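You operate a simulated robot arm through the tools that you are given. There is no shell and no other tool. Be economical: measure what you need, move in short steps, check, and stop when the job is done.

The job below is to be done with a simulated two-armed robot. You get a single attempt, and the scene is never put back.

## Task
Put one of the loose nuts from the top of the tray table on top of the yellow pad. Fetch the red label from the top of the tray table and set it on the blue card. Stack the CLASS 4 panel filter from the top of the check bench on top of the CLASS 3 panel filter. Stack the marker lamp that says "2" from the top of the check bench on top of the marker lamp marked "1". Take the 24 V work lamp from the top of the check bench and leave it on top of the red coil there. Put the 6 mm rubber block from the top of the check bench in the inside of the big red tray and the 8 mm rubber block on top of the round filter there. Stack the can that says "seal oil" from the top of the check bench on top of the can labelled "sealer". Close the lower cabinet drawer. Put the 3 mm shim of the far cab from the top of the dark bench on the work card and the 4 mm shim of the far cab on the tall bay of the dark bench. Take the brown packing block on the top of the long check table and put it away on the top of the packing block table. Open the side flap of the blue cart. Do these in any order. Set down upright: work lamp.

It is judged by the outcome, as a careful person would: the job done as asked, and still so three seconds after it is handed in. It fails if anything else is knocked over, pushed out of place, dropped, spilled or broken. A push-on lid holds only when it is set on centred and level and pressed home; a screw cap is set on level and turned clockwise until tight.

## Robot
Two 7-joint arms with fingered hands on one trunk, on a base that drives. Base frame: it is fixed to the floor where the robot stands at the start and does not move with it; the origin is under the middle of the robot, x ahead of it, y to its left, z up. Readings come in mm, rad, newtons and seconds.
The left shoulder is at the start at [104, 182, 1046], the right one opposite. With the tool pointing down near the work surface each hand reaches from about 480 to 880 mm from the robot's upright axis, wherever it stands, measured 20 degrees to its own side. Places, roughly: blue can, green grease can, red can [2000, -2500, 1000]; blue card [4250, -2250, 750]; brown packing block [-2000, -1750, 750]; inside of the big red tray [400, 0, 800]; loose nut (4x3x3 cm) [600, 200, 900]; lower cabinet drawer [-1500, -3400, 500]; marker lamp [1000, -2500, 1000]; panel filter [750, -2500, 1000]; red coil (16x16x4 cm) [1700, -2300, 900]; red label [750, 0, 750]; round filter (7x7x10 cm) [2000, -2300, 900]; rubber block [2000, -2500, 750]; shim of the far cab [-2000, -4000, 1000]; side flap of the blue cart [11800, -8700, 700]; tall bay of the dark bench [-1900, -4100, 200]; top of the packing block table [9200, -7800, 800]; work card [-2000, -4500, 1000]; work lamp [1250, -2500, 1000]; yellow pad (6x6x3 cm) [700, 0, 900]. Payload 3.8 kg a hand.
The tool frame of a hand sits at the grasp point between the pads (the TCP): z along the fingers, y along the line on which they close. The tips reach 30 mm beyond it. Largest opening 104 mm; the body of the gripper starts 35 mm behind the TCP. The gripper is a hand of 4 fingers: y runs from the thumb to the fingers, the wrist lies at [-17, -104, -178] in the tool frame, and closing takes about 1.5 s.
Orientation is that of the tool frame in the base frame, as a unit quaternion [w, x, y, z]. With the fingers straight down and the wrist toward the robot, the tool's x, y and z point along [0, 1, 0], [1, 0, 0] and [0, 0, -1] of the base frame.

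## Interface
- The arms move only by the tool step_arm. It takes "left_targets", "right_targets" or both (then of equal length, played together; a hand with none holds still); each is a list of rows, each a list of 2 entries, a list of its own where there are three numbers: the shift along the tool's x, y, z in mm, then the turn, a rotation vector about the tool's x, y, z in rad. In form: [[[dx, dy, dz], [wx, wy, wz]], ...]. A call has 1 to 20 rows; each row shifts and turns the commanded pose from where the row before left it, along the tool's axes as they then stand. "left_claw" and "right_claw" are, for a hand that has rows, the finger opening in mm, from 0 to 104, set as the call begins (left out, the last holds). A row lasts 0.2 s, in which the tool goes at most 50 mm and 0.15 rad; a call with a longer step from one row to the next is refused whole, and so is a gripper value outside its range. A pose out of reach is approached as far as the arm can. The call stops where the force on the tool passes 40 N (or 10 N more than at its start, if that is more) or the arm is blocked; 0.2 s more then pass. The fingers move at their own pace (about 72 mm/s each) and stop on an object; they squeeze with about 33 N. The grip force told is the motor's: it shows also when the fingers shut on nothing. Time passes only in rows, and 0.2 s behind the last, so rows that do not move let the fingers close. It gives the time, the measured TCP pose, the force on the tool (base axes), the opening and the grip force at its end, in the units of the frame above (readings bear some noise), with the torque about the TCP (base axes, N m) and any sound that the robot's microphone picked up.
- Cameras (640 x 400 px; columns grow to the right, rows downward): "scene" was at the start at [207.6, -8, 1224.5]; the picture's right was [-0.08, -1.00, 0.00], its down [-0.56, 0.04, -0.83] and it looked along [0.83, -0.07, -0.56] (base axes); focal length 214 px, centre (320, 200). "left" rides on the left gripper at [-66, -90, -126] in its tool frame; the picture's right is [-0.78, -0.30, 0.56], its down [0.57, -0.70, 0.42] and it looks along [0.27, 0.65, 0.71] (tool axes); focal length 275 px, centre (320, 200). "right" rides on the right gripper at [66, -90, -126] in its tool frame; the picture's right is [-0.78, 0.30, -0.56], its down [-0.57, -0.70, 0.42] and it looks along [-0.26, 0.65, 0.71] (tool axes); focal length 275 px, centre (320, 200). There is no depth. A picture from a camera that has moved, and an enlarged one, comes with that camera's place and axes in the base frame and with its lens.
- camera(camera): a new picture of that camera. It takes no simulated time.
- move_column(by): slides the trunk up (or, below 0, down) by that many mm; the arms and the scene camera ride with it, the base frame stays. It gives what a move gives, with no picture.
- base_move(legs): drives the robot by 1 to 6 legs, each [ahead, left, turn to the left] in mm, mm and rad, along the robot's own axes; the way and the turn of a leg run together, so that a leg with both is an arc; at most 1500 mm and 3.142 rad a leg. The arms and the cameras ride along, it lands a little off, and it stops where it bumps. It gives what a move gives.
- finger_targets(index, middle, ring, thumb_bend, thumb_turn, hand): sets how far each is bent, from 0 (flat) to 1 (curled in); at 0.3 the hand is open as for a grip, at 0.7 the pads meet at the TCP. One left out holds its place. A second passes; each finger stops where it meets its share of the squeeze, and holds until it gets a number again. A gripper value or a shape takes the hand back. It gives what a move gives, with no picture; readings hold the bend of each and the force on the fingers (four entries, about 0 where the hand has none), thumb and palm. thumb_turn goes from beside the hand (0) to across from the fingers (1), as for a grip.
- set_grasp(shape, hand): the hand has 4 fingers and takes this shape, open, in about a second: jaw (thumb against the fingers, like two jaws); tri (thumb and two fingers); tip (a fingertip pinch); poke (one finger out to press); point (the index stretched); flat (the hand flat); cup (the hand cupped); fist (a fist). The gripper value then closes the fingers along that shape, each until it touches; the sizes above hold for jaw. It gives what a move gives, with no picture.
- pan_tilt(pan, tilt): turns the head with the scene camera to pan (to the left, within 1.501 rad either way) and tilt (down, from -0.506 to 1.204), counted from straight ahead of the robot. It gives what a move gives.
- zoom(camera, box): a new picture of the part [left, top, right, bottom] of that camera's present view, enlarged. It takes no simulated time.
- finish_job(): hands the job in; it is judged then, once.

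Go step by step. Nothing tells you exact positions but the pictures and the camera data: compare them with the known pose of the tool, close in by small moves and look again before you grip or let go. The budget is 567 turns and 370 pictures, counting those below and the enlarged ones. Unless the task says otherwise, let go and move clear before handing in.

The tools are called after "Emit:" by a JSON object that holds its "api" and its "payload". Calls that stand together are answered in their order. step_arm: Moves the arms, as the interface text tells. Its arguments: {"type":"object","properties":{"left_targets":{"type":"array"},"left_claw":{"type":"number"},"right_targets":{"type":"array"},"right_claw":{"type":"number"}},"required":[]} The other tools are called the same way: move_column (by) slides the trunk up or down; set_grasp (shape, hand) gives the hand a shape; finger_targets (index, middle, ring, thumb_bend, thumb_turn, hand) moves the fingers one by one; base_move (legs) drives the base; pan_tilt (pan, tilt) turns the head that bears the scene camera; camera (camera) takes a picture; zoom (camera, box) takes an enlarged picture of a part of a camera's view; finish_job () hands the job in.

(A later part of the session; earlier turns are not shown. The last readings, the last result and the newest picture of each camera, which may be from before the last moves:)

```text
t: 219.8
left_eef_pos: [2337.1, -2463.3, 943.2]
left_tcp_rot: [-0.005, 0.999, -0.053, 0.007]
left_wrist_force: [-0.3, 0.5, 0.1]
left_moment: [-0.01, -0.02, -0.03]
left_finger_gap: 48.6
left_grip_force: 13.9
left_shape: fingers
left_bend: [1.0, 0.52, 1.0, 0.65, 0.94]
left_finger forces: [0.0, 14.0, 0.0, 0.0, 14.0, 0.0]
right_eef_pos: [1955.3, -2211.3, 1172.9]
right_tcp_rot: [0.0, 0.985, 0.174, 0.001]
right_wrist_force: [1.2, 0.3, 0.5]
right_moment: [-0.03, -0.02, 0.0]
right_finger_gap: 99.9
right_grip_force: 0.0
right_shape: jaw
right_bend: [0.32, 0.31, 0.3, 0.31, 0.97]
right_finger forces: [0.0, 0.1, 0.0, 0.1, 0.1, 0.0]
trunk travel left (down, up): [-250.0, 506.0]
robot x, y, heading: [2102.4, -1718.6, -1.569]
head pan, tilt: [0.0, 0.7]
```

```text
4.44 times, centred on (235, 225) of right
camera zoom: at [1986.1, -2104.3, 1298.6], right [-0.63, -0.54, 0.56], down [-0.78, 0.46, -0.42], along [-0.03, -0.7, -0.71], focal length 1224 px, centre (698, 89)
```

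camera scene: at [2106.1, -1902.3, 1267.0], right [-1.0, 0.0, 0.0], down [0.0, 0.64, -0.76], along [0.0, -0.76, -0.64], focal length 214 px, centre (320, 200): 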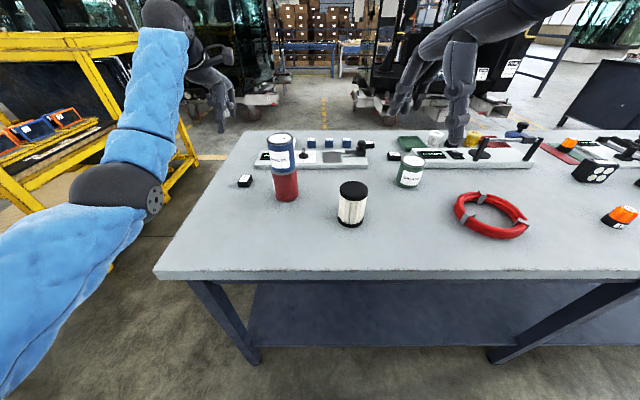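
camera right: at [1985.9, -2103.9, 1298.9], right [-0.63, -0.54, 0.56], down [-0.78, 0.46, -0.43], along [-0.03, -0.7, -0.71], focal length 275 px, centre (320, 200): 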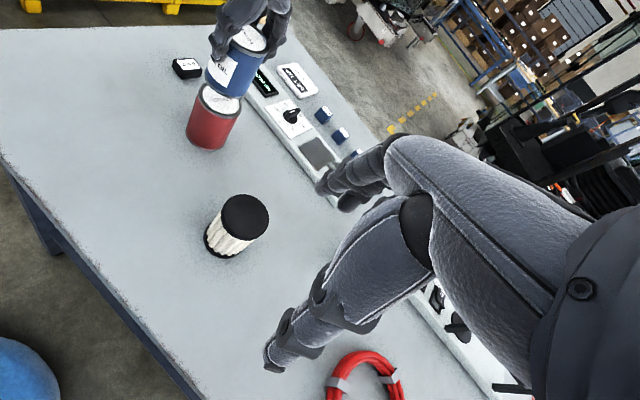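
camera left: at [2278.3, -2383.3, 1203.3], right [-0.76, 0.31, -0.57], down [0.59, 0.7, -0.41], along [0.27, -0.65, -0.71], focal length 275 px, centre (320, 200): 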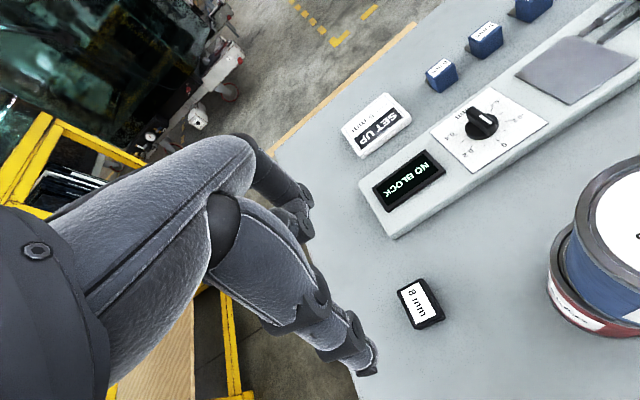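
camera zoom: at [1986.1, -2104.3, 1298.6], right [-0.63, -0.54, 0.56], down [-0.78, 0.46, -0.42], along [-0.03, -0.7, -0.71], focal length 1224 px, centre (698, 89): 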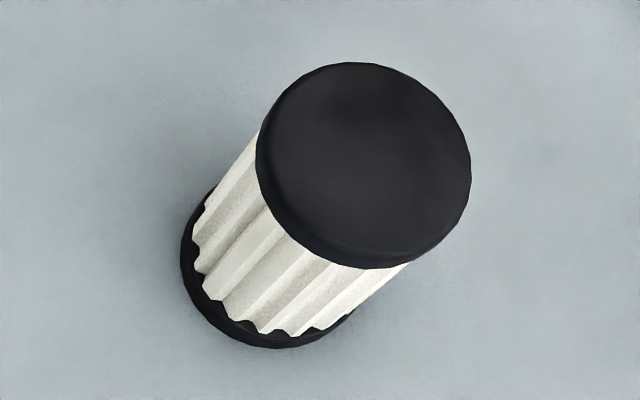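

The filter top is at (2024, -2304, ~960). I'll go around the can stack: up, back, then across to the filter.

Emit:
{"api": "step_arm", "payload": {"left_targets": [[[0, 0, -40], [0, 0, 0]], [[0, 0, -40], [0, 0, 0]], [[0, 0, -40], [0, 0, 0]], [[-4, -42, 0], [0, 0, 0]], [[-4, -42, 0], [0, 0, 0]], [[-4, -42, 0], [0, 0, 0]], [[-4, -42, 0], [0, 0, 0]], [[-5, -44, 0], [0, 0, 0]], [[-44, 10, 0], [0, 0, 0]], [[-44, 10, 0], [0, 0, 0]], [[-44, 10, 0], [0, 0, 0]], [[-44, 10, 0], [0, 0, 0]], [[-44, 10, 0], [0, 0, 0]], [[-44, 10, 0], [0, 0, 0]], [[-43, 12, 0], [0, 0, 0]], [[0, 0, 0], [0, 0, 0]]], "right_targets": [[[-20, 0, 0], [0, 0, 0]], [[-40, 0, 0], [0, 0, 0]], [[-40, 0, 0], [0, 0, 0]], [[-40, 0, 0], [0, 0, 0]], [[0, 0, 0], [0, 0, 0]], [[0, 0, 0], [0, 0, 0]], [[0, 0, 0], [0, 0, 0]], [[0, 0, 0], [0, 0, 0]], [[0, 0, 0], [0, 0, 0]], [[0, 0, 0], [0, 0, 0]], [[0, 0, 0], [0, 0, 0]], [[0, 0, 0], [0, 0, 0]], [[0, 0, 0], [0, 0, 0]], [[0, 0, 0], [0, 0, 0]], [[0, 0, 0], [0, 0, 0]], [[0, 0, 0], [0, 0, 0]]]}}

Emit:
{"api": "camera", "payload": {"camera": "left"}}

Emit:
{"api": "zoom", "payload": {"camera": "scene", "box": [300, 120, 420, 240]}}

Emit:
{"api": "camera", "payload": {"camera": "right"}}

```text
t: 223.2
left_eef_pos: [2023.6, -2291.2, 1064.0]
left_tcp_rot: [-0.004, 0.998, -0.055, 0.007]
left_wrist_force: [0.1, -1.1, -0.3]
left_moment: [0.01, 0.01, 0.03]
left_finger_gap: 48.3
left_grip_force: 13.7
left_shape: fingers
left_bend: [1.0, 0.52, 1.0, 0.65, 0.94]
left_finger forces: [0.1, 13.8, 0.1, 0.0, 13.8, 0.0]
right_eef_pos: [1825.7, -2258.6, 1172.7]
right_tcp_rot: [0.0, 0.985, 0.174, 0.001]
right_wrist_force: [0.2, 0.8, 0.0]
right_moment: [0.03, -0.01, 0.03]
right_finger_gap: 99.5
right_grip_force: 0.0
right_shape: jaw
right_bend: [0.32, 0.31, 0.3, 0.31, 0.97]
right_finger forces: [0.0, 0.1, 0.0, 0.1, 0.0, 0.0]
trunk travel left (down, up): [-250.0, 506.0]
robot x, y, heading: [2105.3, -1726.4, -1.572]
head pan, tilt: [0.0, 0.7]
```

```text
266 pictures are left
camera left: at [1965.8, -2194.7, 1188.5], right [-0.73, 0.38, -0.57], down [0.65, 0.64, -0.41], along [0.2, -0.67, -0.72], focal length 275 px, centre (320, 200)
```

left: 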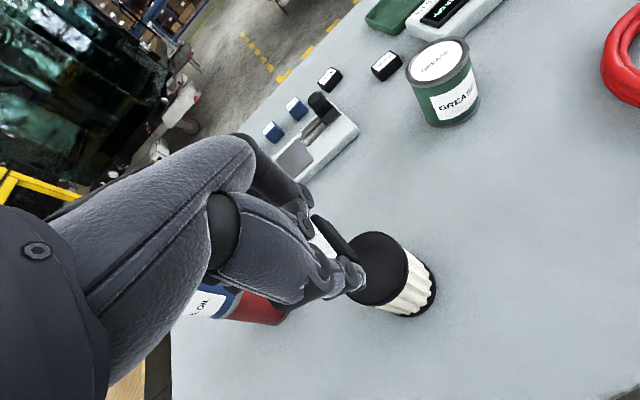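

```text
3.33 times, centred on (360, 180) of scene
camera zoom: at [2106.5, -1902.3, 1267.0], right [-1.0, 0.0, 0.0], down [0.0, 0.64, -0.76], along [0.0, -0.76, -0.64], focal length 715 px, centre (187, 267)
```

zoom: 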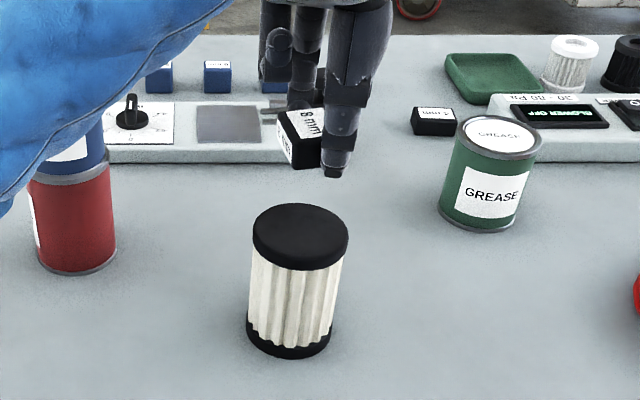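

```text
264 pictures are left
camera right: at [1855.7, -2151.9, 1298.4], right [-0.63, -0.54, 0.56], down [-0.78, 0.46, -0.42], along [-0.03, -0.7, -0.71], focal length 275 px, centre (320, 200)
```

right: 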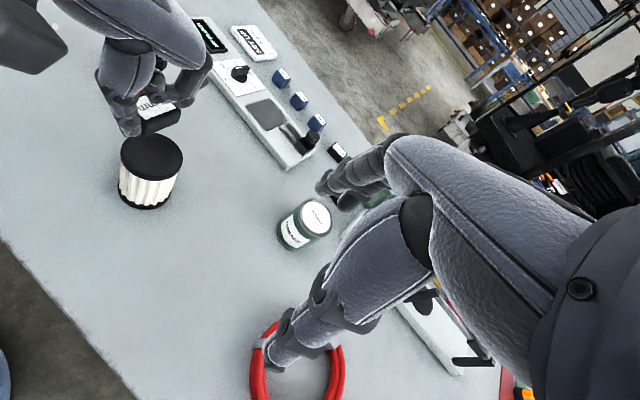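

Emit:
{"api": "zoom", "payload": {"camera": "scene", "box": [345, 125, 375, 160]}}

Emit:
{"api": "zoom", "payload": {"camera": "right", "box": [80, 50, 220, 220]}}

```text
11.43 times, centred on (360, 142) of scene
camera zoom: at [2106.5, -1902.3, 1267.0], right [-1.0, 0.0, 0.0], down [0.0, 0.64, -0.76], along [0.0, -0.76, -0.64], focal length 2451 px, centre (-137, 857)
```

zoom: 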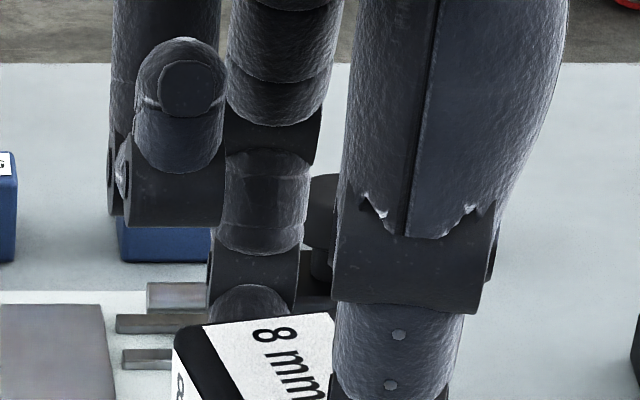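

```text
2.35 times, centred on (150, 135) of right
camera zoom: at [1855.7, -2151.9, 1298.4], right [-0.63, -0.54, 0.56], down [-0.78, 0.46, -0.42], along [-0.03, -0.7, -0.71], focal length 648 px, centre (720, 353)
```

zoom: 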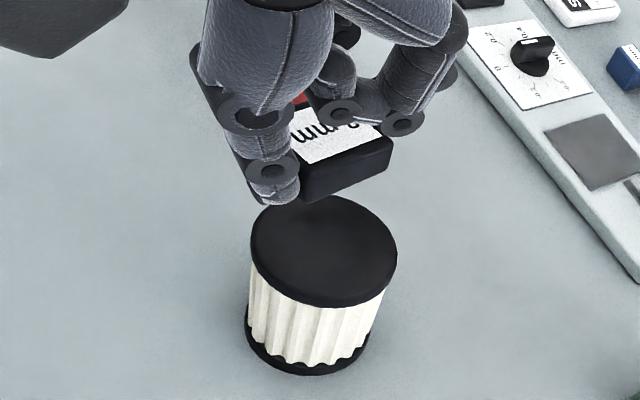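

The block is centred above the filter. I'll lower it.

Emit:
{"api": "step_arm", "payload": {"left_targets": [[[0, -2, 27], [0, 0, 0]], [[0, 0, 26], [0, 0, 0]], [[0, 0, 0], [0, 0, 0]]]}}

Emit:
{"api": "step_arm", "payload": {"left_targets": [[[0, 0, 3], [0, 0, 0]], [[0, 0, 2], [0, 0, 0]], [[0, 0, 0], [0, 0, 0]]]}}

Emit:
{"api": "zoom", "payload": {"camera": "right", "box": [80, 50, 220, 220]}}

```text
t: 224.0
left_eef_pos: [2026.0, -2288.8, 1008.6]
left_tcp_rot: [-0.004, 0.998, -0.054, 0.008]
left_wrist_force: [-0.2, 0.2, -0.3]
left_moment: [0.01, 0.01, 0.01]
left_finger_gap: 48.2
left_grip_force: 13.8
left_shape: fingers
left_bend: [1.0, 0.52, 1.0, 0.65, 0.94]
left_finger forces: [0.0, 13.7, 0.1, 0.0, 13.8, 0.0]
right_eef_pos: [1824.9, -2259.1, 1174.0]
right_tcp_rot: [0.0, 0.985, 0.173, 0.0]
right_wrist_force: [0.6, -0.1, 0.1]
right_moment: [-0.03, -0.06, -0.03]
right_finger_gap: 99.6
right_grip_force: 0.0
right_shape: jaw
right_bend: [0.32, 0.31, 0.3, 0.31, 0.97]
right_finger forces: [0.0, 0.1, 0.0, 0.0, 0.0, 0.1]
trunk travel left (down, up): [-250.0, 506.0]
robot x, y, heading: [2102.7, -1726.1, -1.573]
head pan, tilt: [0.0, 0.7]
```

```text
t: 224.8
left_eef_pos: [2025.5, -2289.1, 1005.8]
left_tcp_rot: [-0.005, 0.998, -0.055, 0.007]
left_wrist_force: [-0.2, 0.0, -0.4]
left_moment: [0.01, 0.0, -0.02]
left_finger_gap: 48.1
left_grip_force: 13.5
left_shape: fingers
left_bend: [1.0, 0.52, 1.0, 0.65, 0.94]
left_finger forces: [0.0, 13.7, 0.0, 0.0, 13.7, 0.0]
right_eef_pos: [1824.3, -2257.8, 1172.4]
right_tcp_rot: [-0.001, 0.985, 0.174, 0.0]
right_wrist_force: [-1.6, -0.8, 0.2]
right_moment: [-0.01, 0.0, -0.03]
right_finger_gap: 99.7
right_grip_force: 0.1
right_shape: jaw
right_bend: [0.32, 0.31, 0.3, 0.31, 0.97]
right_finger forces: [0.0, 0.1, 0.1, 0.0, 0.0, 0.0]
trunk travel left (down, up): [-250.0, 506.0]
robot x, y, heading: [2106.2, -1718.8, -1.571]
head pan, tilt: [0.0, 0.7]
```

```text
2.35 times, centred on (150, 135) of right
camera zoom: at [1855.1, -2151.9, 1298.3], right [-0.63, -0.54, 0.56], down [-0.78, 0.46, -0.42], along [-0.03, -0.7, -0.71], focal length 648 px, centre (720, 353)
```

zoom: 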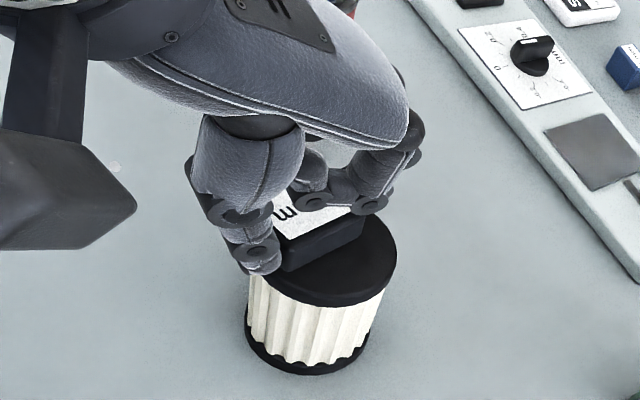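

The block sits about 7 mm toward me on the cap. I'll nudge it back and lower until contact.

Emit:
{"api": "step_arm", "payload": {"left_targets": [[[-2, 7, 0], [0, 0, 0]], [[0, 0, 3], [0, 0, 0]], [[0, 0, 3], [0, 0, 0]], [[0, 0, 0], [0, 0, 0]]]}}

```text
t: 225.8
left_eef_pos: [2022.2, -2294.7, 998.3]
left_tcp_rot: [-0.004, 0.998, -0.055, 0.008]
left_wrist_force: [-0.5, 0.6, 0.0]
left_moment: [0.03, -0.02, 0.01]
left_finger_gap: 48.3
left_grip_force: 13.9
left_shape: fingers
left_bend: [1.0, 0.52, 1.0, 0.65, 0.94]
left_finger forces: [0.1, 13.7, 0.0, 0.0, 13.7, 0.0]
right_eef_pos: [1824.6, -2258.6, 1173.9]
right_tcp_rot: [0.0, 0.985, 0.174, 0.001]
right_wrist_force: [0.2, -0.6, 0.3]
right_moment: [-0.01, -0.03, -0.01]
right_finger_gap: 99.6
right_grip_force: 0.1
right_shape: jaw
right_bend: [0.32, 0.31, 0.3, 0.31, 0.97]
right_finger forces: [0.0, 0.0, 0.0, 0.1, 0.0, 0.0]
trunk travel left (down, up): [-250.0, 506.0]
robot x, y, heading: [2105.0, -1720.3, -1.573]
head pan, tilt: [0.0, 0.7]
```

Emit:
{"api": "step_arm", "payload": {"left_targets": [[[0, 0, 2], [0, 0, 0]], [[0, 0, 2], [0, 0, 0]], [[0, 0, 2], [0, 0, 0]], [[0, 0, 0], [0, 0, 0]]]}}

Emit:
{"api": "zoom", "payload": {"camera": "right", "box": [80, 50, 220, 220]}}

```text
t: 226.8
left_eef_pos: [2022.1, -2294.7, 995.5]
left_tcp_rot: [-0.003, 0.999, -0.054, 0.007]
left_wrist_force: [1.8, -1.4, 7.9]
left_moment: [-0.3, -0.12, 0.07]
left_finger_gap: 48.4
left_grip_force: 17.9
left_shape: fingers
left_bend: [1.0, 0.52, 1.0, 0.65, 0.94]
left_finger forces: [0.0, 22.0, 0.0, 0.0, 13.8, 0.0]
right_eef_pos: [1825.9, -2257.6, 1172.3]
right_tcp_rot: [0.0, 0.985, 0.173, 0.0]
right_wrist_force: [0.0, 0.8, 1.3]
right_moment: [-0.01, 0.0, -0.04]
right_finger_gap: 99.5
right_grip_force: 0.0
right_shape: jaw
right_bend: [0.32, 0.31, 0.3, 0.31, 0.97]
right_finger forces: [0.0, 0.0, 0.1, 0.0, 0.0, 0.0]
trunk travel left (down, up): [-250.0, 506.0]
robot x, y, heading: [2109.3, -1721.3, -1.577]
head pan, tilt: [0.0, 0.7]
```

```text
2.35 times, centred on (150, 135) of right
camera zoom: at [1855.5, -2151.3, 1298.7], right [-0.63, -0.54, 0.56], down [-0.78, 0.46, -0.42], along [-0.03, -0.7, -0.71], focal length 648 px, centre (720, 353)
```

zoom: 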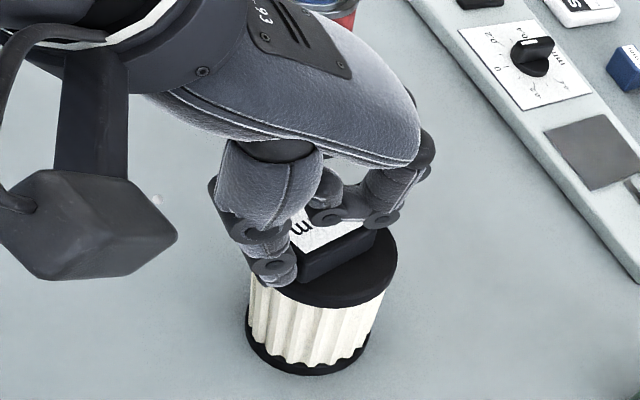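

Contact. I'll ease 2 mm, open the fingers and rise.

Emit:
{"api": "step_arm", "payload": {"left_targets": [[[0, 0, -1.5], [0, 0, 0]], [[0, 0, 0], [0, 0, 0]]]}}

Emit:
{"api": "finger_targets", "payload": {"hand": "left", "middle": 0.4, "thumb_bend": 0.42}}

Emit:
{"api": "step_arm", "payload": {"left_targets": [[[0, 0, -20], [0, 0, 0]], [[0, 0, -45], [0, 0, 0]], [[0, 0, -45], [0, 0, 0]], [[0, -45, 0], [0, 0, 0]], [[40, -20, 0], [0, 0, 0]], [[45, -10, 0], [0, 0, 0]], [[45, 0, 0], [0, 0, 0]], [[45, 0, 0], [0, 0, 0]]]}}

Emit:
{"api": "zoom", "payload": {"camera": "right", "box": [80, 50, 220, 220]}}

```text
t: 227.4
left_eef_pos: [2021.6, -2293.9, 995.9]
left_tcp_rot: [-0.004, 0.998, -0.055, 0.008]
left_wrist_force: [0.2, -2.3, 6.8]
left_moment: [-0.31, -0.02, 0.01]
left_finger_gap: 48.2
left_grip_force: 16.7
left_shape: fingers
left_bend: [1.0, 0.52, 1.0, 0.65, 0.94]
left_finger forces: [0.1, 21.0, 0.0, 0.0, 13.5, 0.0]
right_eef_pos: [1824.8, -2258.5, 1173.9]
right_tcp_rot: [0.0, 0.985, 0.174, 0.0]
right_wrist_force: [0.2, 0.0, 0.1]
right_moment: [-0.02, 0.0, -0.03]
right_finger_gap: 99.8
right_grip_force: 0.0
right_shape: jaw
right_bend: [0.32, 0.31, 0.3, 0.31, 0.97]
right_finger forces: [0.0, 0.0, 0.0, 0.0, 0.1, 0.0]
trunk travel left (down, up): [-250.0, 506.0]
robot x, y, heading: [2106.0, -1721.4, -1.574]
head pan, tilt: [0.0, 0.7]
```

```text
t: 228.4
left_eef_pos: [2022.3, -2293.6, 995.0]
left_tcp_rot: [-0.005, 0.998, -0.055, 0.007]
left_wrist_force: [0.6, 0.6, 1.5]
left_moment: [-0.12, 0.02, 0.0]
left_finger_gap: 58.6
left_grip_force: 1.2
left_shape: fingers
left_bend: [1.0, 0.4, 1.0, 0.42, 0.97]
left_finger forces: [0.0, 2.5, 0.0, 0.0, 0.0, 0.1]
right_eef_pos: [1824.0, -2259.4, 1173.6]
right_tcp_rot: [0.001, 0.985, 0.174, 0.0]
right_wrist_force: [0.4, -0.2, 0.2]
right_moment: [0.02, 0.0, 0.0]
right_finger_gap: 99.7
right_grip_force: 0.1
right_shape: jaw
right_bend: [0.32, 0.31, 0.3, 0.31, 0.97]
right_finger forces: [0.0, 0.0, 0.1, 0.1, 0.1, 0.0]
trunk travel left (down, up): [-250.0, 506.0]
robot x, y, heading: [2103.5, -1722.6, -1.576]
head pan, tilt: [0.0, 0.7]
```

```text
t: 230.2
left_eef_pos: [2203.4, -2238.4, 1111.2]
left_tcp_rot: [-0.005, 0.998, -0.055, 0.007]
left_wrist_force: [-0.5, 0.7, 0.1]
left_moment: [0.03, 0.0, 0.0]
left_finger_gap: 58.4
left_grip_force: 0.1
left_shape: fingers
left_bend: [1.0, 0.4, 1.0, 0.42, 0.97]
left_finger forces: [0.0, 0.0, 0.1, 0.1, 0.2, 0.0]
right_eef_pos: [1826.2, -2258.6, 1172.6]
right_tcp_rot: [0.0, 0.985, 0.173, 0.001]
right_wrist_force: [-0.1, 0.5, 0.0]
right_moment: [0.0, 0.0, -0.01]
right_finger_gap: 99.8
right_grip_force: 0.0
right_shape: jaw
right_bend: [0.32, 0.31, 0.3, 0.31, 0.97]
right_finger forces: [0.0, 0.0, 0.0, 0.1, 0.0, 0.0]
trunk travel left (down, up): [-250.0, 506.0]
robot x, y, heading: [2105.4, -1727.1, -1.571]
head pan, tilt: [0.0, 0.7]
```

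```text
2.35 times, centred on (150, 135) of right
camera zoom: at [1855.9, -2151.8, 1298.5], right [-0.63, -0.54, 0.56], down [-0.78, 0.46, -0.42], along [-0.03, -0.7, -0.71], focal length 648 px, centre (720, 353)
```

zoom: 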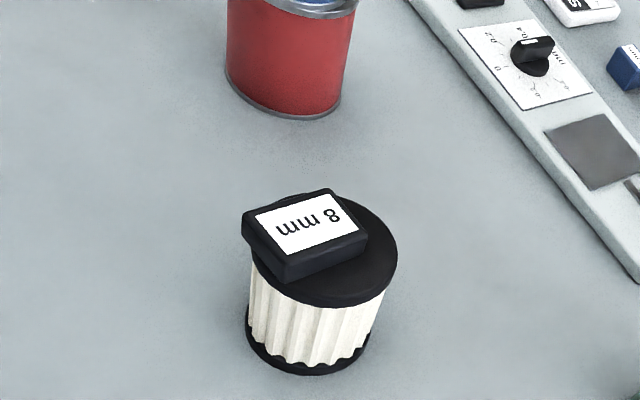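

The 8 mm block rests on the filter. Now I'll sidestep right along the bench to inspect the lamps and panel filters.

Emit:
{"api": "base_move", "payload": {"legs": [[0, -800, 0]]}}

Emit:
{"api": "camera", "payload": {"camera": "scene"}}

Emit:
{"api": "zoom", "payload": {"camera": "scene", "box": [150, 120, 330, 260]}}

Emit:
{"api": "zoom", "payload": {"camera": "scene", "box": [320, 120, 520, 260]}}

```text
t: 234.5
left_eef_pos: [1400.2, -2243.2, 1111.5]
left_tcp_rot: [-0.005, 0.999, -0.047, 0.009]
left_wrist_force: [0.3, -0.4, -0.7]
left_moment: [-0.03, 0.0, -0.01]
left_finger_gap: 58.5
left_grip_force: 0.0
left_shape: fingers
left_bend: [1.0, 0.4, 1.0, 0.42, 0.97]
left_finger forces: [0.0, 0.0, 0.0, 0.0, 0.1, 0.0]
right_eef_pos: [1021.5, -2267.8, 1173.4]
right_tcp_rot: [0.001, 0.983, 0.181, 0.0]
right_wrist_force: [-0.8, 0.2, 0.8]
right_moment: [0.0, 0.01, 0.0]
right_finger_gap: 99.5
right_grip_force: 0.0
right_shape: jaw
right_bend: [0.32, 0.31, 0.3, 0.31, 0.97]
right_finger forces: [0.1, 0.1, 0.1, 0.1, 0.0, 0.0]
trunk travel left (down, up): [-250.0, 506.0]
robot x, y, heading: [1295.3, -1726.0, -1.559]
head pan, tilt: [0.0, 0.7]
```

```text
258 pictures are left
camera scene: at [1297.9, -1908.1, 1267.0], right [-1.0, -0.02, 0.0], down [-0.01, 0.64, -0.76], along [0.01, -0.76, -0.64], focal length 214 px, centre (320, 200)
```

scene: 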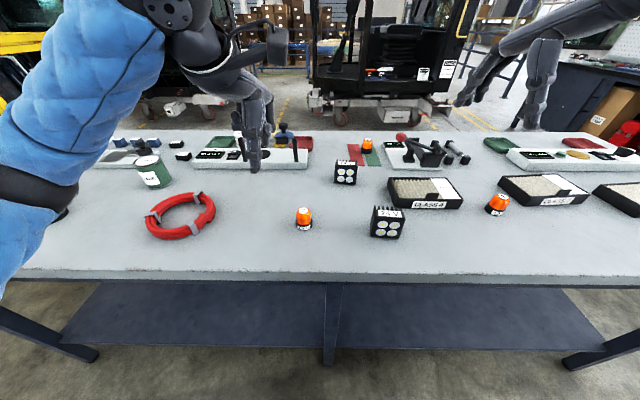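

```text
2.86 times, centred on (240, 190) of scene
camera zoom: at [1297.9, -1908.1, 1267.0], right [-1.0, -0.02, 0.0], down [-0.01, 0.64, -0.76], along [0.01, -0.76, -0.64], focal length 613 px, centre (549, 229)
```

zoom: 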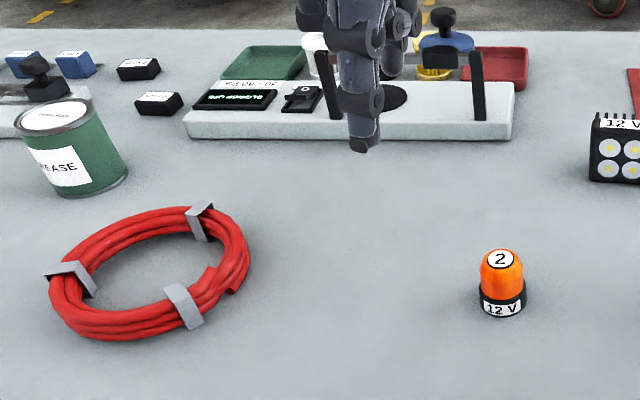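

```text
2.86 times, centred on (420, 190) of scene
camera zoom: at [1297.9, -1908.1, 1267.0], right [-1.0, -0.02, 0.0], down [-0.01, 0.64, -0.76], along [0.01, -0.76, -0.64], focal length 613 px, centre (34, 229)
```

zoom: 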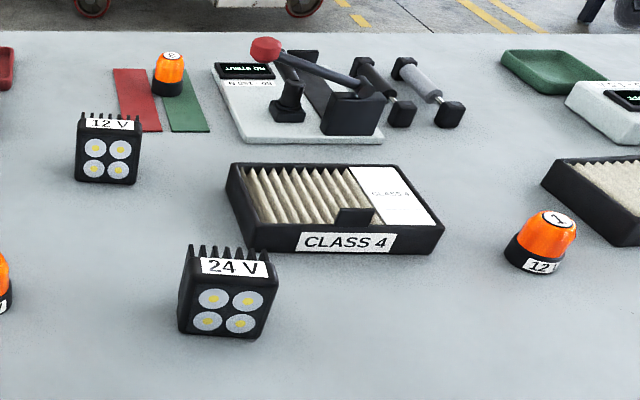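

I see lamps 1, 2 and 3, the 12 V and 24 V work lamps, and the CLASS 4 filter. I'll zoom on the filters to plan those grips.

Emit:
{"api": "zoom", "payload": {"camera": "scene", "box": [375, 160, 475, 220]}}

Emit:
{"api": "zoom", "payload": {"camera": "scene", "box": [480, 150, 640, 240]}}

Emit:
{"api": "zoom", "payload": {"camera": "scene", "box": [360, 190, 420, 250]}}

```text
6.40 times, centred on (425, 190) of scene
camera zoom: at [1297.9, -1908.1, 1267.0], right [-1.0, -0.02, 0.0], down [-0.01, 0.64, -0.76], along [0.01, -0.76, -0.64], focal length 1373 px, centre (-352, 264)
```

zoom: 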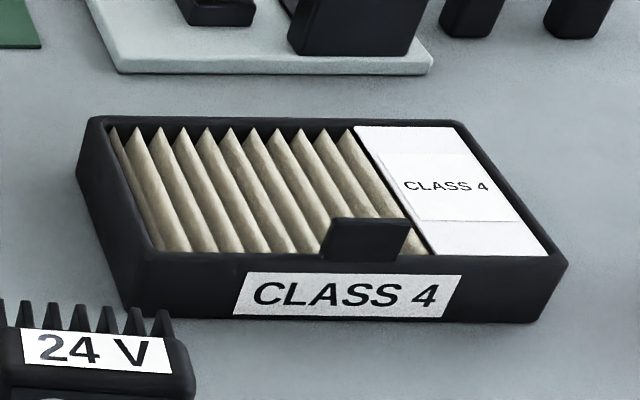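

```text
4.00 times, centred on (560, 195) of scene
camera zoom: at [1297.9, -1908.1, 1267.0], right [-1.0, -0.02, 0.0], down [-0.01, 0.64, -0.76], along [0.01, -0.76, -0.64], focal length 858 px, centre (-640, 220)
```

zoom: 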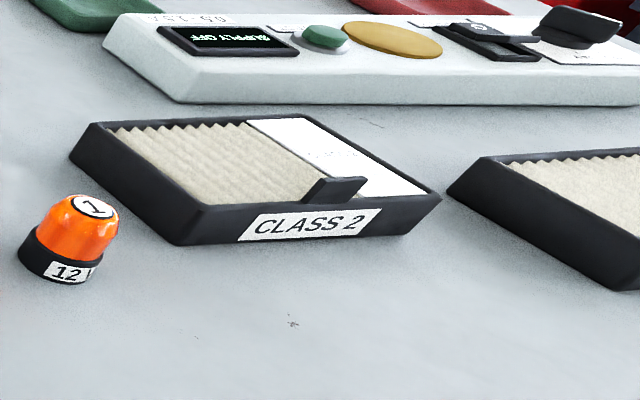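

```text
6.67 times, centred on (390, 220) of scene
camera zoom: at [1297.9, -1908.1, 1267.0], right [-1.0, -0.02, 0.0], down [-0.01, 0.64, -0.76], along [0.01, -0.76, -0.64], focal length 1430 px, centre (-147, 67)
```

zoom: 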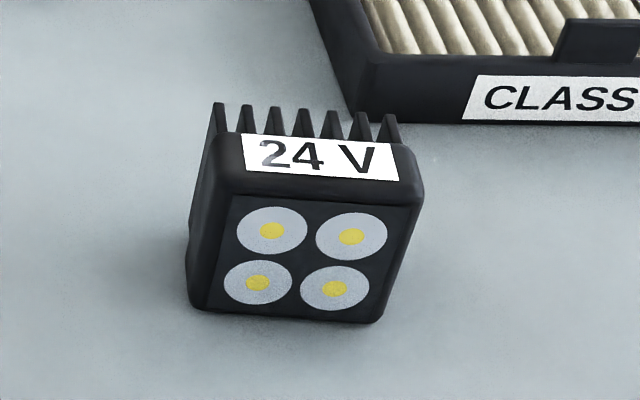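

The 24 V lamp measures about 70×48×65 mm, centred at (1139, -2281). I'll bring the right hand over it, aligned to its yaw.

Emit:
{"api": "step_arm", "payload": {"right_targets": [[[0, 0, 0], [0, 0, 0.115]], [[0, 0, 0], [0, 0, 0.115]], [[0, 0, 0], [0, 0, 0.115]], [[0, 0, 0], [0, 0, 0.11]], [[40, 1, 20], [0, 0, 0]], [[40, 1, 20], [0, 0, 0]], [[38, 0, 25], [0, 0, 0]], [[0, 0, 45], [0, 0, 0]], [[0, 0, 45], [0, 0, 0]], [[0, 0, 0], [0, 0, 0]]], "right_claw": 104}}

Emit:
{"api": "camera", "payload": {"camera": "right"}}

Emit:
{"api": "zoom", "payload": {"camera": "scene", "box": [340, 130, 440, 250]}}

```text
t: 236.7
left_eef_pos: [1401.2, -2242.5, 1111.0]
left_tcp_rot: [-0.004, 0.999, -0.047, 0.007]
left_wrist_force: [0.9, 0.5, -0.3]
left_moment: [-0.02, -0.01, 0.01]
left_finger_gap: 58.4
left_grip_force: 0.1
left_shape: fingers
left_bend: [1.0, 0.4, 1.0, 0.42, 0.97]
left_finger forces: [0.0, 0.0, 0.1, 0.0, 0.0, 0.1]
right_eef_pos: [1138.7, -2276.9, 1018.0]
right_tcp_rot: [-0.001, 0.999, -0.044, -0.001]
right_wrist_force: [0.2, 0.3, 1.0]
right_moment: [0.02, -0.04, 0.02]
right_finger_gap: 103.8
right_grip_force: 0.0
right_shape: jaw
right_bend: [0.3, 0.3, 0.3, 0.3, 0.97]
right_finger forces: [0.0, 0.1, 0.0, 0.1, 0.0, 0.0]
trunk travel left (down, up): [-250.0, 506.0]
robot x, y, heading: [1293.0, -1735.2, -1.556]
head pan, tilt: [0.0, 0.7]
```

```text
252 pictures are left
camera right: at [1212.0, -2194.4, 1143.1], right [-0.8, -0.23, 0.56], down [-0.51, 0.75, -0.43], along [-0.32, -0.62, -0.71], focal length 275 px, centre (320, 200)
```

right: 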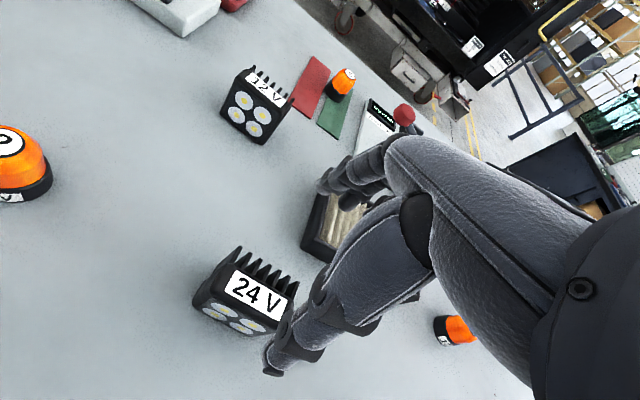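

```text
3.33 times, centred on (390, 190) of scene
camera zoom: at [1298.4, -1907.8, 1267.1], right [-1.0, -0.02, 0.0], down [-0.01, 0.64, -0.76], along [0.01, -0.76, -0.64], focal length 715 px, centre (87, 233)
```

zoom: 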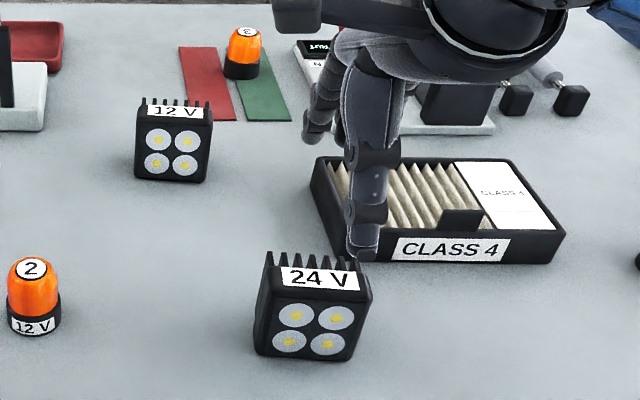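

Emit:
{"api": "step_arm", "payload": {"right_targets": [[[6, 4, 40], [0, 0, 0]], [[0, 0, 40], [0, 0, 0]], [[0, 0, 36], [0, 0, 0]], [[0, 0, 0], [0, 0, 0]]]}}

Emit:
{"api": "zoom", "payload": {"camera": "right", "box": [160, 160, 400, 400]}}

Emit:
{"api": "zoom", "payload": {"camera": "scene", "box": [340, 160, 420, 250]}}

```text
t: 237.7
left_eef_pos: [1400.7, -2242.8, 1112.3]
left_tcp_rot: [-0.004, 0.999, -0.046, 0.007]
left_wrist_force: [-0.5, -0.2, -0.3]
left_moment: [-0.01, -0.04, -0.04]
left_finger_gap: 58.6
left_grip_force: 0.0
left_shape: fingers
left_bend: [1.0, 0.4, 1.0, 0.42, 0.97]
left_finger forces: [0.0, 0.0, 0.1, 0.0, 0.0, 0.0]
right_eef_pos: [1145.4, -2284.3, 903.4]
right_tcp_rot: [0.003, 0.999, -0.045, 0.002]
right_wrist_force: [-0.7, 1.2, 16.2]
right_moment: [0.55, -0.14, 0.03]
right_finger_gap: 104.0
right_grip_force: 0.1
right_shape: jaw
right_bend: [0.3, 0.3, 0.3, 0.3, 0.97]
right_finger forces: [0.0, 0.0, 0.0, 0.0, 13.6, 0.0]
trunk travel left (down, up): [-250.0, 506.0]
robot x, y, heading: [1296.9, -1728.0, -1.553]
head pan, tilt: [0.0, 0.7]
```

```text
1.67 times, centred on (280, 280) of right
camera zoom: at [1218.0, -2200.0, 1029.1], right [-0.8, -0.22, 0.56], down [-0.51, 0.75, -0.43], along [-0.32, -0.63, -0.71], focal length 459 px, centre (387, 67)
```

zoom: 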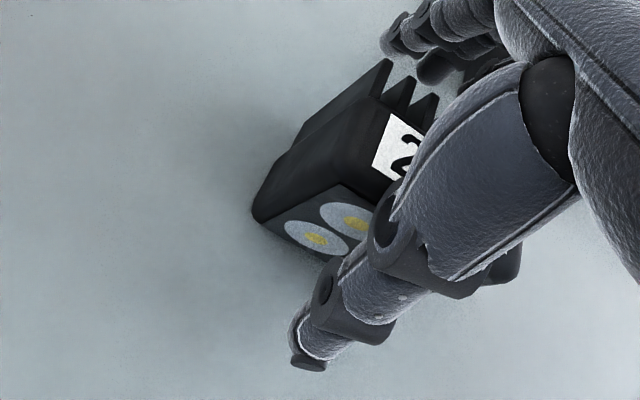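

```text
4.44 times, centred on (380, 205) of scene
camera zoom: at [1298.7, -1906.6, 1267.5], right [-1.0, -0.02, 0.0], down [-0.01, 0.64, -0.77], along [0.01, -0.77, -0.64], focal length 953 px, centre (53, 178)
```

zoom: 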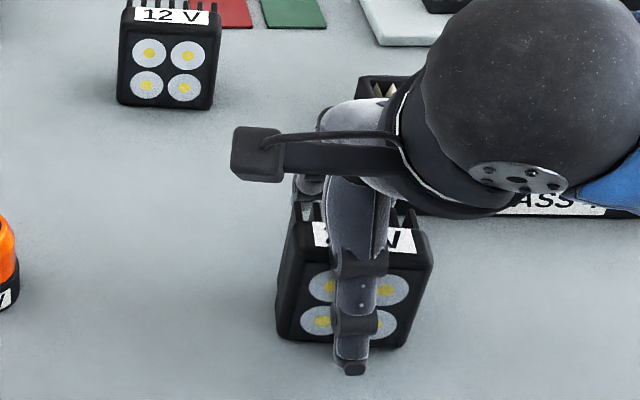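

The thumb touches the lamp's front top edge. I'll raise 7 mm and close.

Emit:
{"api": "step_arm", "payload": {"right_targets": [[[0, 0, -14], [0, 0, 0]], [[0, 0, 0], [0, 0, 0]]]}}

Emit:
{"api": "step_arm", "payload": {"right_targets": [[[0, 0, 0], [0, 0, 0]], [[0, 0, 0], [0, 0, 0]], [[0, 0, 0], [0, 0, 0]], [[0, 0, 0], [0, 0, 0]], [[0, 0, 0], [0, 0, 0]], [[0, 0, 0], [0, 0, 0]], [[0, 0, 0], [0, 0, 0]]], "right_claw": 30}}

Emit:
{"api": "zoom", "payload": {"camera": "right", "box": [160, 160, 400, 400]}}

```text
t: 238.3
left_eef_pos: [1400.4, -2243.8, 1111.0]
left_tcp_rot: [-0.005, 0.999, -0.047, 0.008]
left_wrist_force: [0.2, 0.6, -0.1]
left_moment: [0.04, -0.01, 0.01]
left_finger_gap: 58.3
left_grip_force: 0.1
left_shape: fingers
left_bend: [1.0, 0.4, 1.0, 0.42, 0.97]
left_finger forces: [0.0, 0.0, 0.0, 0.0, 0.0, 0.1]
right_eef_pos: [1144.6, -2282.9, 915.0]
right_tcp_rot: [-0.001, 0.999, -0.045, 0.0]
right_wrist_force: [-0.5, -0.5, 0.1]
right_moment: [-0.03, -0.01, 0.0]
right_finger_gap: 104.0
right_grip_force: 0.1
right_shape: jaw
right_bend: [0.3, 0.3, 0.3, 0.3, 0.97]
right_finger forces: [0.0, 0.0, 0.0, 0.0, 0.0, 0.0]
trunk travel left (down, up): [-250.0, 506.0]
robot x, y, heading: [1292.3, -1724.6, -1.558]
head pan, tilt: [0.0, 0.7]
```

```text
t: 239.9
left_eef_pos: [1401.0, -2244.2, 1111.2]
left_tcp_rot: [-0.004, 0.999, -0.046, 0.007]
left_wrist_force: [0.2, -0.2, 0.5]
left_moment: [0.01, 0.0, 0.01]
left_finger_gap: 58.6
left_grip_force: 0.0
left_shape: fingers
left_bend: [1.0, 0.4, 1.0, 0.42, 0.97]
left_finger forces: [0.1, 0.0, 0.1, 0.0, 0.1, 0.0]
right_eef_pos: [1145.3, -2285.0, 916.4]
right_tcp_rot: [-0.001, 0.999, -0.044, 0.0]
right_wrist_force: [0.2, 0.2, 0.0]
right_moment: [0.02, -0.05, -0.01]
right_finger_gap: 39.2
right_grip_force: 33.3
right_shape: jaw
right_bend: [0.74, 0.5, 0.48, 0.72, 1.0]
right_finger forces: [16.9, 8.9, 4.1, 0.0, 29.9, 0.0]
trunk travel left (down, up): [-250.0, 506.0]
robot x, y, heading: [1297.0, -1726.9, -1.555]
head pan, tilt: [0.0, 0.7]
```

```text
1.67 times, centred on (280, 280) of right
camera zoom: at [1218.0, -2200.6, 1040.9], right [-0.8, -0.23, 0.56], down [-0.51, 0.75, -0.42], along [-0.32, -0.62, -0.71], focal length 459 px, centre (387, 67)
```

zoom: 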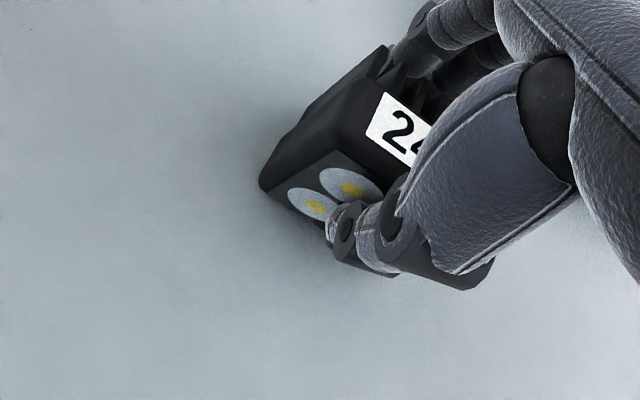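

Gripped. I'll lift and check.

Emit:
{"api": "step_arm", "payload": {"right_targets": [[[0, 0, -15], [0, 0, 0]], [[0, 0, -40], [0, 0, 0]], [[0, 0, -40], [0, 0, 0]], [[0, 0, 0], [0, 0, 0]]]}}

Emit:
{"api": "zoom", "payload": {"camera": "scene", "box": [320, 100, 440, 230]}}

Emit:
{"api": "zoom", "payload": {"camera": "right", "box": [160, 160, 400, 400]}}

```text
t: 240.9
left_eef_pos: [1401.1, -2243.6, 1110.9]
left_tcp_rot: [-0.006, 0.999, -0.046, 0.007]
left_wrist_force: [0.2, -0.1, 0.0]
left_moment: [-0.01, -0.01, 0.01]
left_finger_gap: 58.6
left_grip_force: 0.0
left_shape: fingers
left_bend: [1.0, 0.4, 1.0, 0.42, 0.97]
left_finger forces: [0.1, 0.0, 0.0, 0.1, 0.1, 0.0]
right_eef_pos: [1144.9, -2286.3, 1013.1]
right_tcp_rot: [-0.001, 0.999, -0.044, 0.001]
right_wrist_force: [0.2, -0.2, -4.1]
right_moment: [0.02, -0.04, 0.0]
right_finger_gap: 38.8
right_grip_force: 33.4
right_shape: jaw
right_bend: [0.74, 0.5, 0.48, 0.72, 1.0]
right_finger forces: [16.9, 8.9, 4.1, 0.0, 30.0, 0.1]
trunk travel left (down, up): [-250.0, 506.0]
robot x, y, heading: [1295.7, -1728.1, -1.555]
head pan, tilt: [0.0, 0.7]
```

```text
3.08 times, centred on (380, 165) of scene
camera zoom: at [1298.3, -1908.6, 1266.9], right [-1.0, -0.02, 0.0], down [-0.01, 0.64, -0.76], along [0.01, -0.76, -0.64], focal length 660 px, centre (135, 308)
```

zoom: 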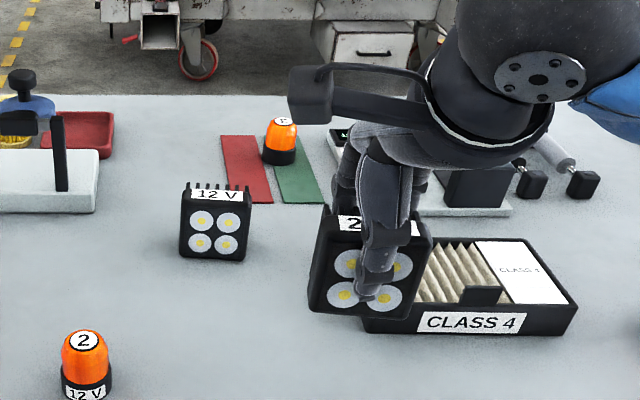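

```text
1.67 times, centred on (280, 280) of right
camera zoom: at [1217.8, -2203.0, 1138.3], right [-0.8, -0.23, 0.56], down [-0.51, 0.75, -0.42], along [-0.32, -0.62, -0.71], focal length 459 px, centre (387, 67)
```

zoom: 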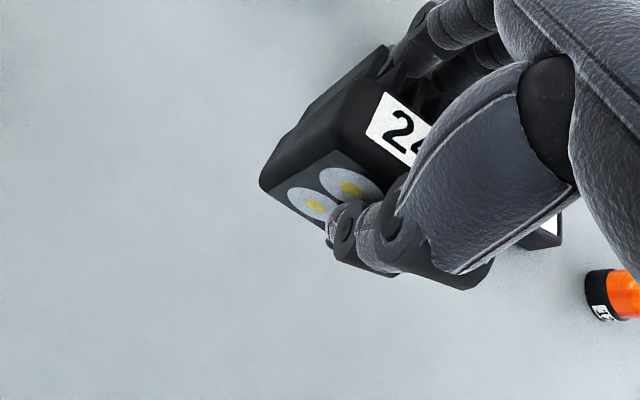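

Held upright. I'll raise both hands and sidestep left to the red coil.

Emit:
{"api": "step_arm", "payload": {"right_targets": [[[0, 0, -40], [0, 0, 0]], [[0, 0, -20], [0, 0, 0]]], "left_targets": [[[0, 0, -40], [0, 0, 0]], [[0, -20, -30], [0, 0, 0]]]}}

Emit:
{"api": "base_move", "payload": {"legs": [[0, 540, 0]]}}

Emit:
{"api": "camera", "payload": {"camera": "scene"}}

Emit:
{"api": "camera", "payload": {"camera": "right"}}

Emit:
{"api": "camera", "payload": {"camera": "left"}}

```text
t: 241.5
left_eef_pos: [1402.4, -2224.8, 1183.5]
left_tcp_rot: [-0.005, 0.999, -0.047, 0.008]
left_wrist_force: [-0.3, -0.2, 0.8]
left_moment: [0.0, 0.03, -0.03]
left_finger_gap: 58.3
left_grip_force: 0.0
left_shape: fingers
left_bend: [1.0, 0.4, 1.0, 0.42, 0.97]
left_finger forces: [0.0, 0.0, 0.0, 0.0, 0.0, 0.0]
right_eef_pos: [1146.1, -2285.5, 1071.1]
right_tcp_rot: [0.0, 0.999, -0.044, 0.001]
right_wrist_force: [0.2, 0.2, -2.8]
right_moment: [-0.04, 0.01, -0.02]
right_finger_gap: 38.8
right_grip_force: 33.4
right_shape: jaw
right_bend: [0.74, 0.5, 0.48, 0.72, 1.0]
right_finger forces: [17.0, 8.8, 4.1, 0.0, 29.9, 0.0]
trunk travel left (down, up): [-250.0, 506.0]
robot x, y, heading: [1293.6, -1728.8, -1.558]
head pan, tilt: [0.0, 0.7]
```

```text
t: 244.6
left_eef_pos: [1930.2, -2216.1, 1183.7]
left_tcp_rot: [-0.005, 0.999, -0.046, 0.008]
left_wrist_force: [0.5, -0.2, 0.6]
left_moment: [-0.05, 0.01, 0.01]
left_finger_gap: 58.4
left_grip_force: 0.1
left_shape: fingers
left_bend: [1.0, 0.4, 1.0, 0.42, 0.97]
left_finger forces: [0.1, 0.0, 0.0, 0.0, 0.0, 0.1]
right_eef_pos: [1674.3, -2277.5, 1071.0]
right_tcp_rot: [0.001, 0.999, -0.043, 0.0]
right_wrist_force: [0.0, -0.2, -3.0]
right_moment: [0.0, 0.02, -0.01]
right_finger_gap: 38.9
right_grip_force: 32.9
right_shape: jaw
right_bend: [0.74, 0.5, 0.48, 0.72, 1.0]
right_finger forces: [17.0, 9.0, 4.1, 0.0, 29.9, 0.0]
trunk travel left (down, up): [-250.0, 506.0]
robot x, y, heading: [1820.1, -1719.9, -1.549]
head pan, tilt: [0.0, 0.7]
```

```text
245 pictures are left
camera scene: at [1825.3, -1899.6, 1267.0], right [-1.0, -0.02, 0.0], down [-0.01, 0.64, -0.76], along [0.01, -0.76, -0.64], focal length 214 px, centre (320, 200)
```

scene: 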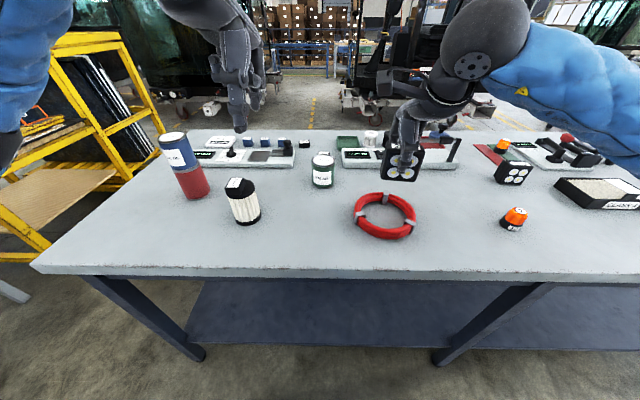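

```text
244 pictures are left
camera right: at [1746.6, -2194.0, 1196.9], right [-0.8, -0.23, 0.56], down [-0.51, 0.75, -0.42], along [-0.32, -0.62, -0.71], focal length 275 px, centre (320, 200)
```

right: 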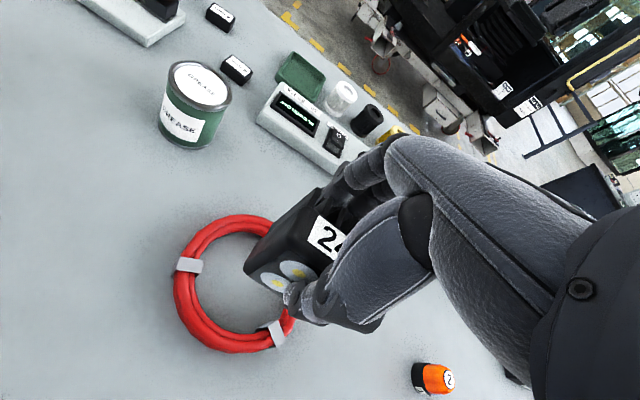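

```text
243 pictures are left
camera left: at [1870.2, -2122.0, 1308.7], right [-0.74, 0.37, -0.56], down [0.64, 0.65, -0.41], along [0.22, -0.66, -0.72], focal length 275 px, centre (320, 200)
```

left: 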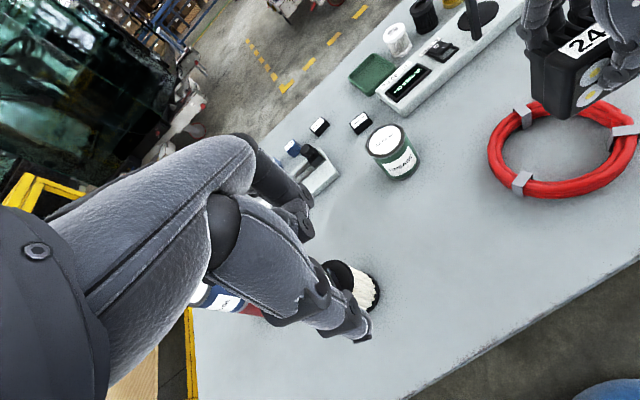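

Emit:
{"api": "zoom", "payload": {"camera": "scene", "box": [345, 130, 425, 245]}}

Emit:
{"api": "zoom", "payload": {"camera": "left", "box": [470, 0, 640, 210]}}

Emit:
{"api": "zoom", "payload": {"camera": "right", "box": [160, 180, 340, 370]}}

```text
3.48 times, centred on (385, 188) of scene
camera zoom: at [1825.3, -1899.6, 1267.0], right [-1.0, -0.02, 0.0], down [-0.01, 0.64, -0.76], along [0.01, -0.76, -0.64], focal length 746 px, centre (94, 244)
```

zoom: 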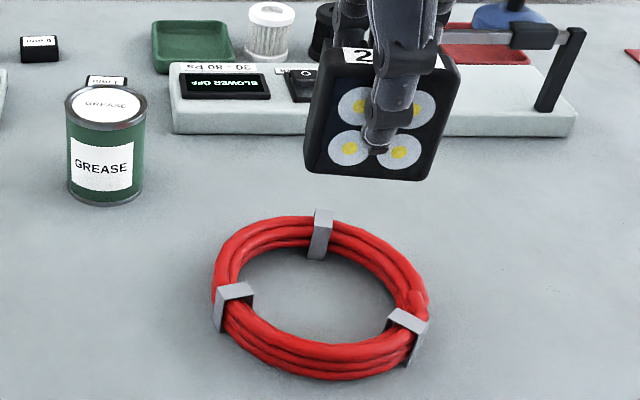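

```text
1.90 times, centred on (555, 105) of left
camera zoom: at [1870.2, -2122.0, 1308.7], right [-0.74, 0.37, -0.56], down [0.64, 0.65, -0.41], along [0.22, -0.66, -0.72], focal length 524 px, centre (-128, 381)
```

zoom: 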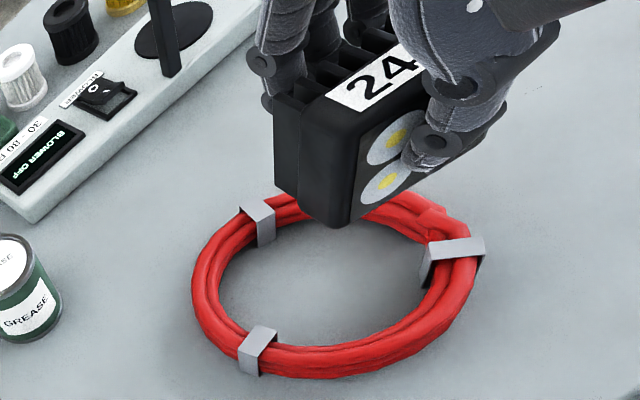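

```text
2.11 times, centred on (250, 275) of right
camera zoom: at [1746.6, -2194.0, 1196.9], right [-0.8, -0.23, 0.56], down [-0.51, 0.75, -0.42], along [-0.32, -0.62, -0.71], focal length 580 px, centre (467, 42)
```

zoom: 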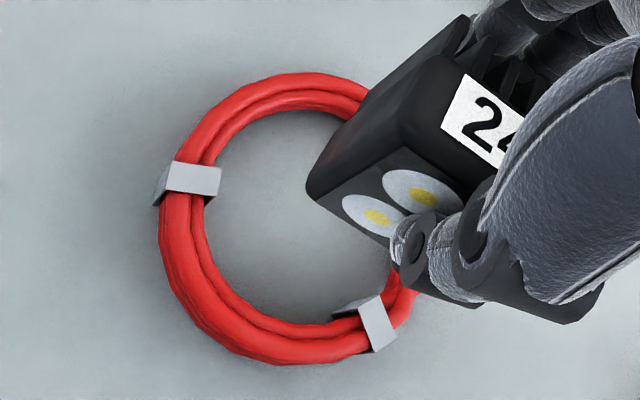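

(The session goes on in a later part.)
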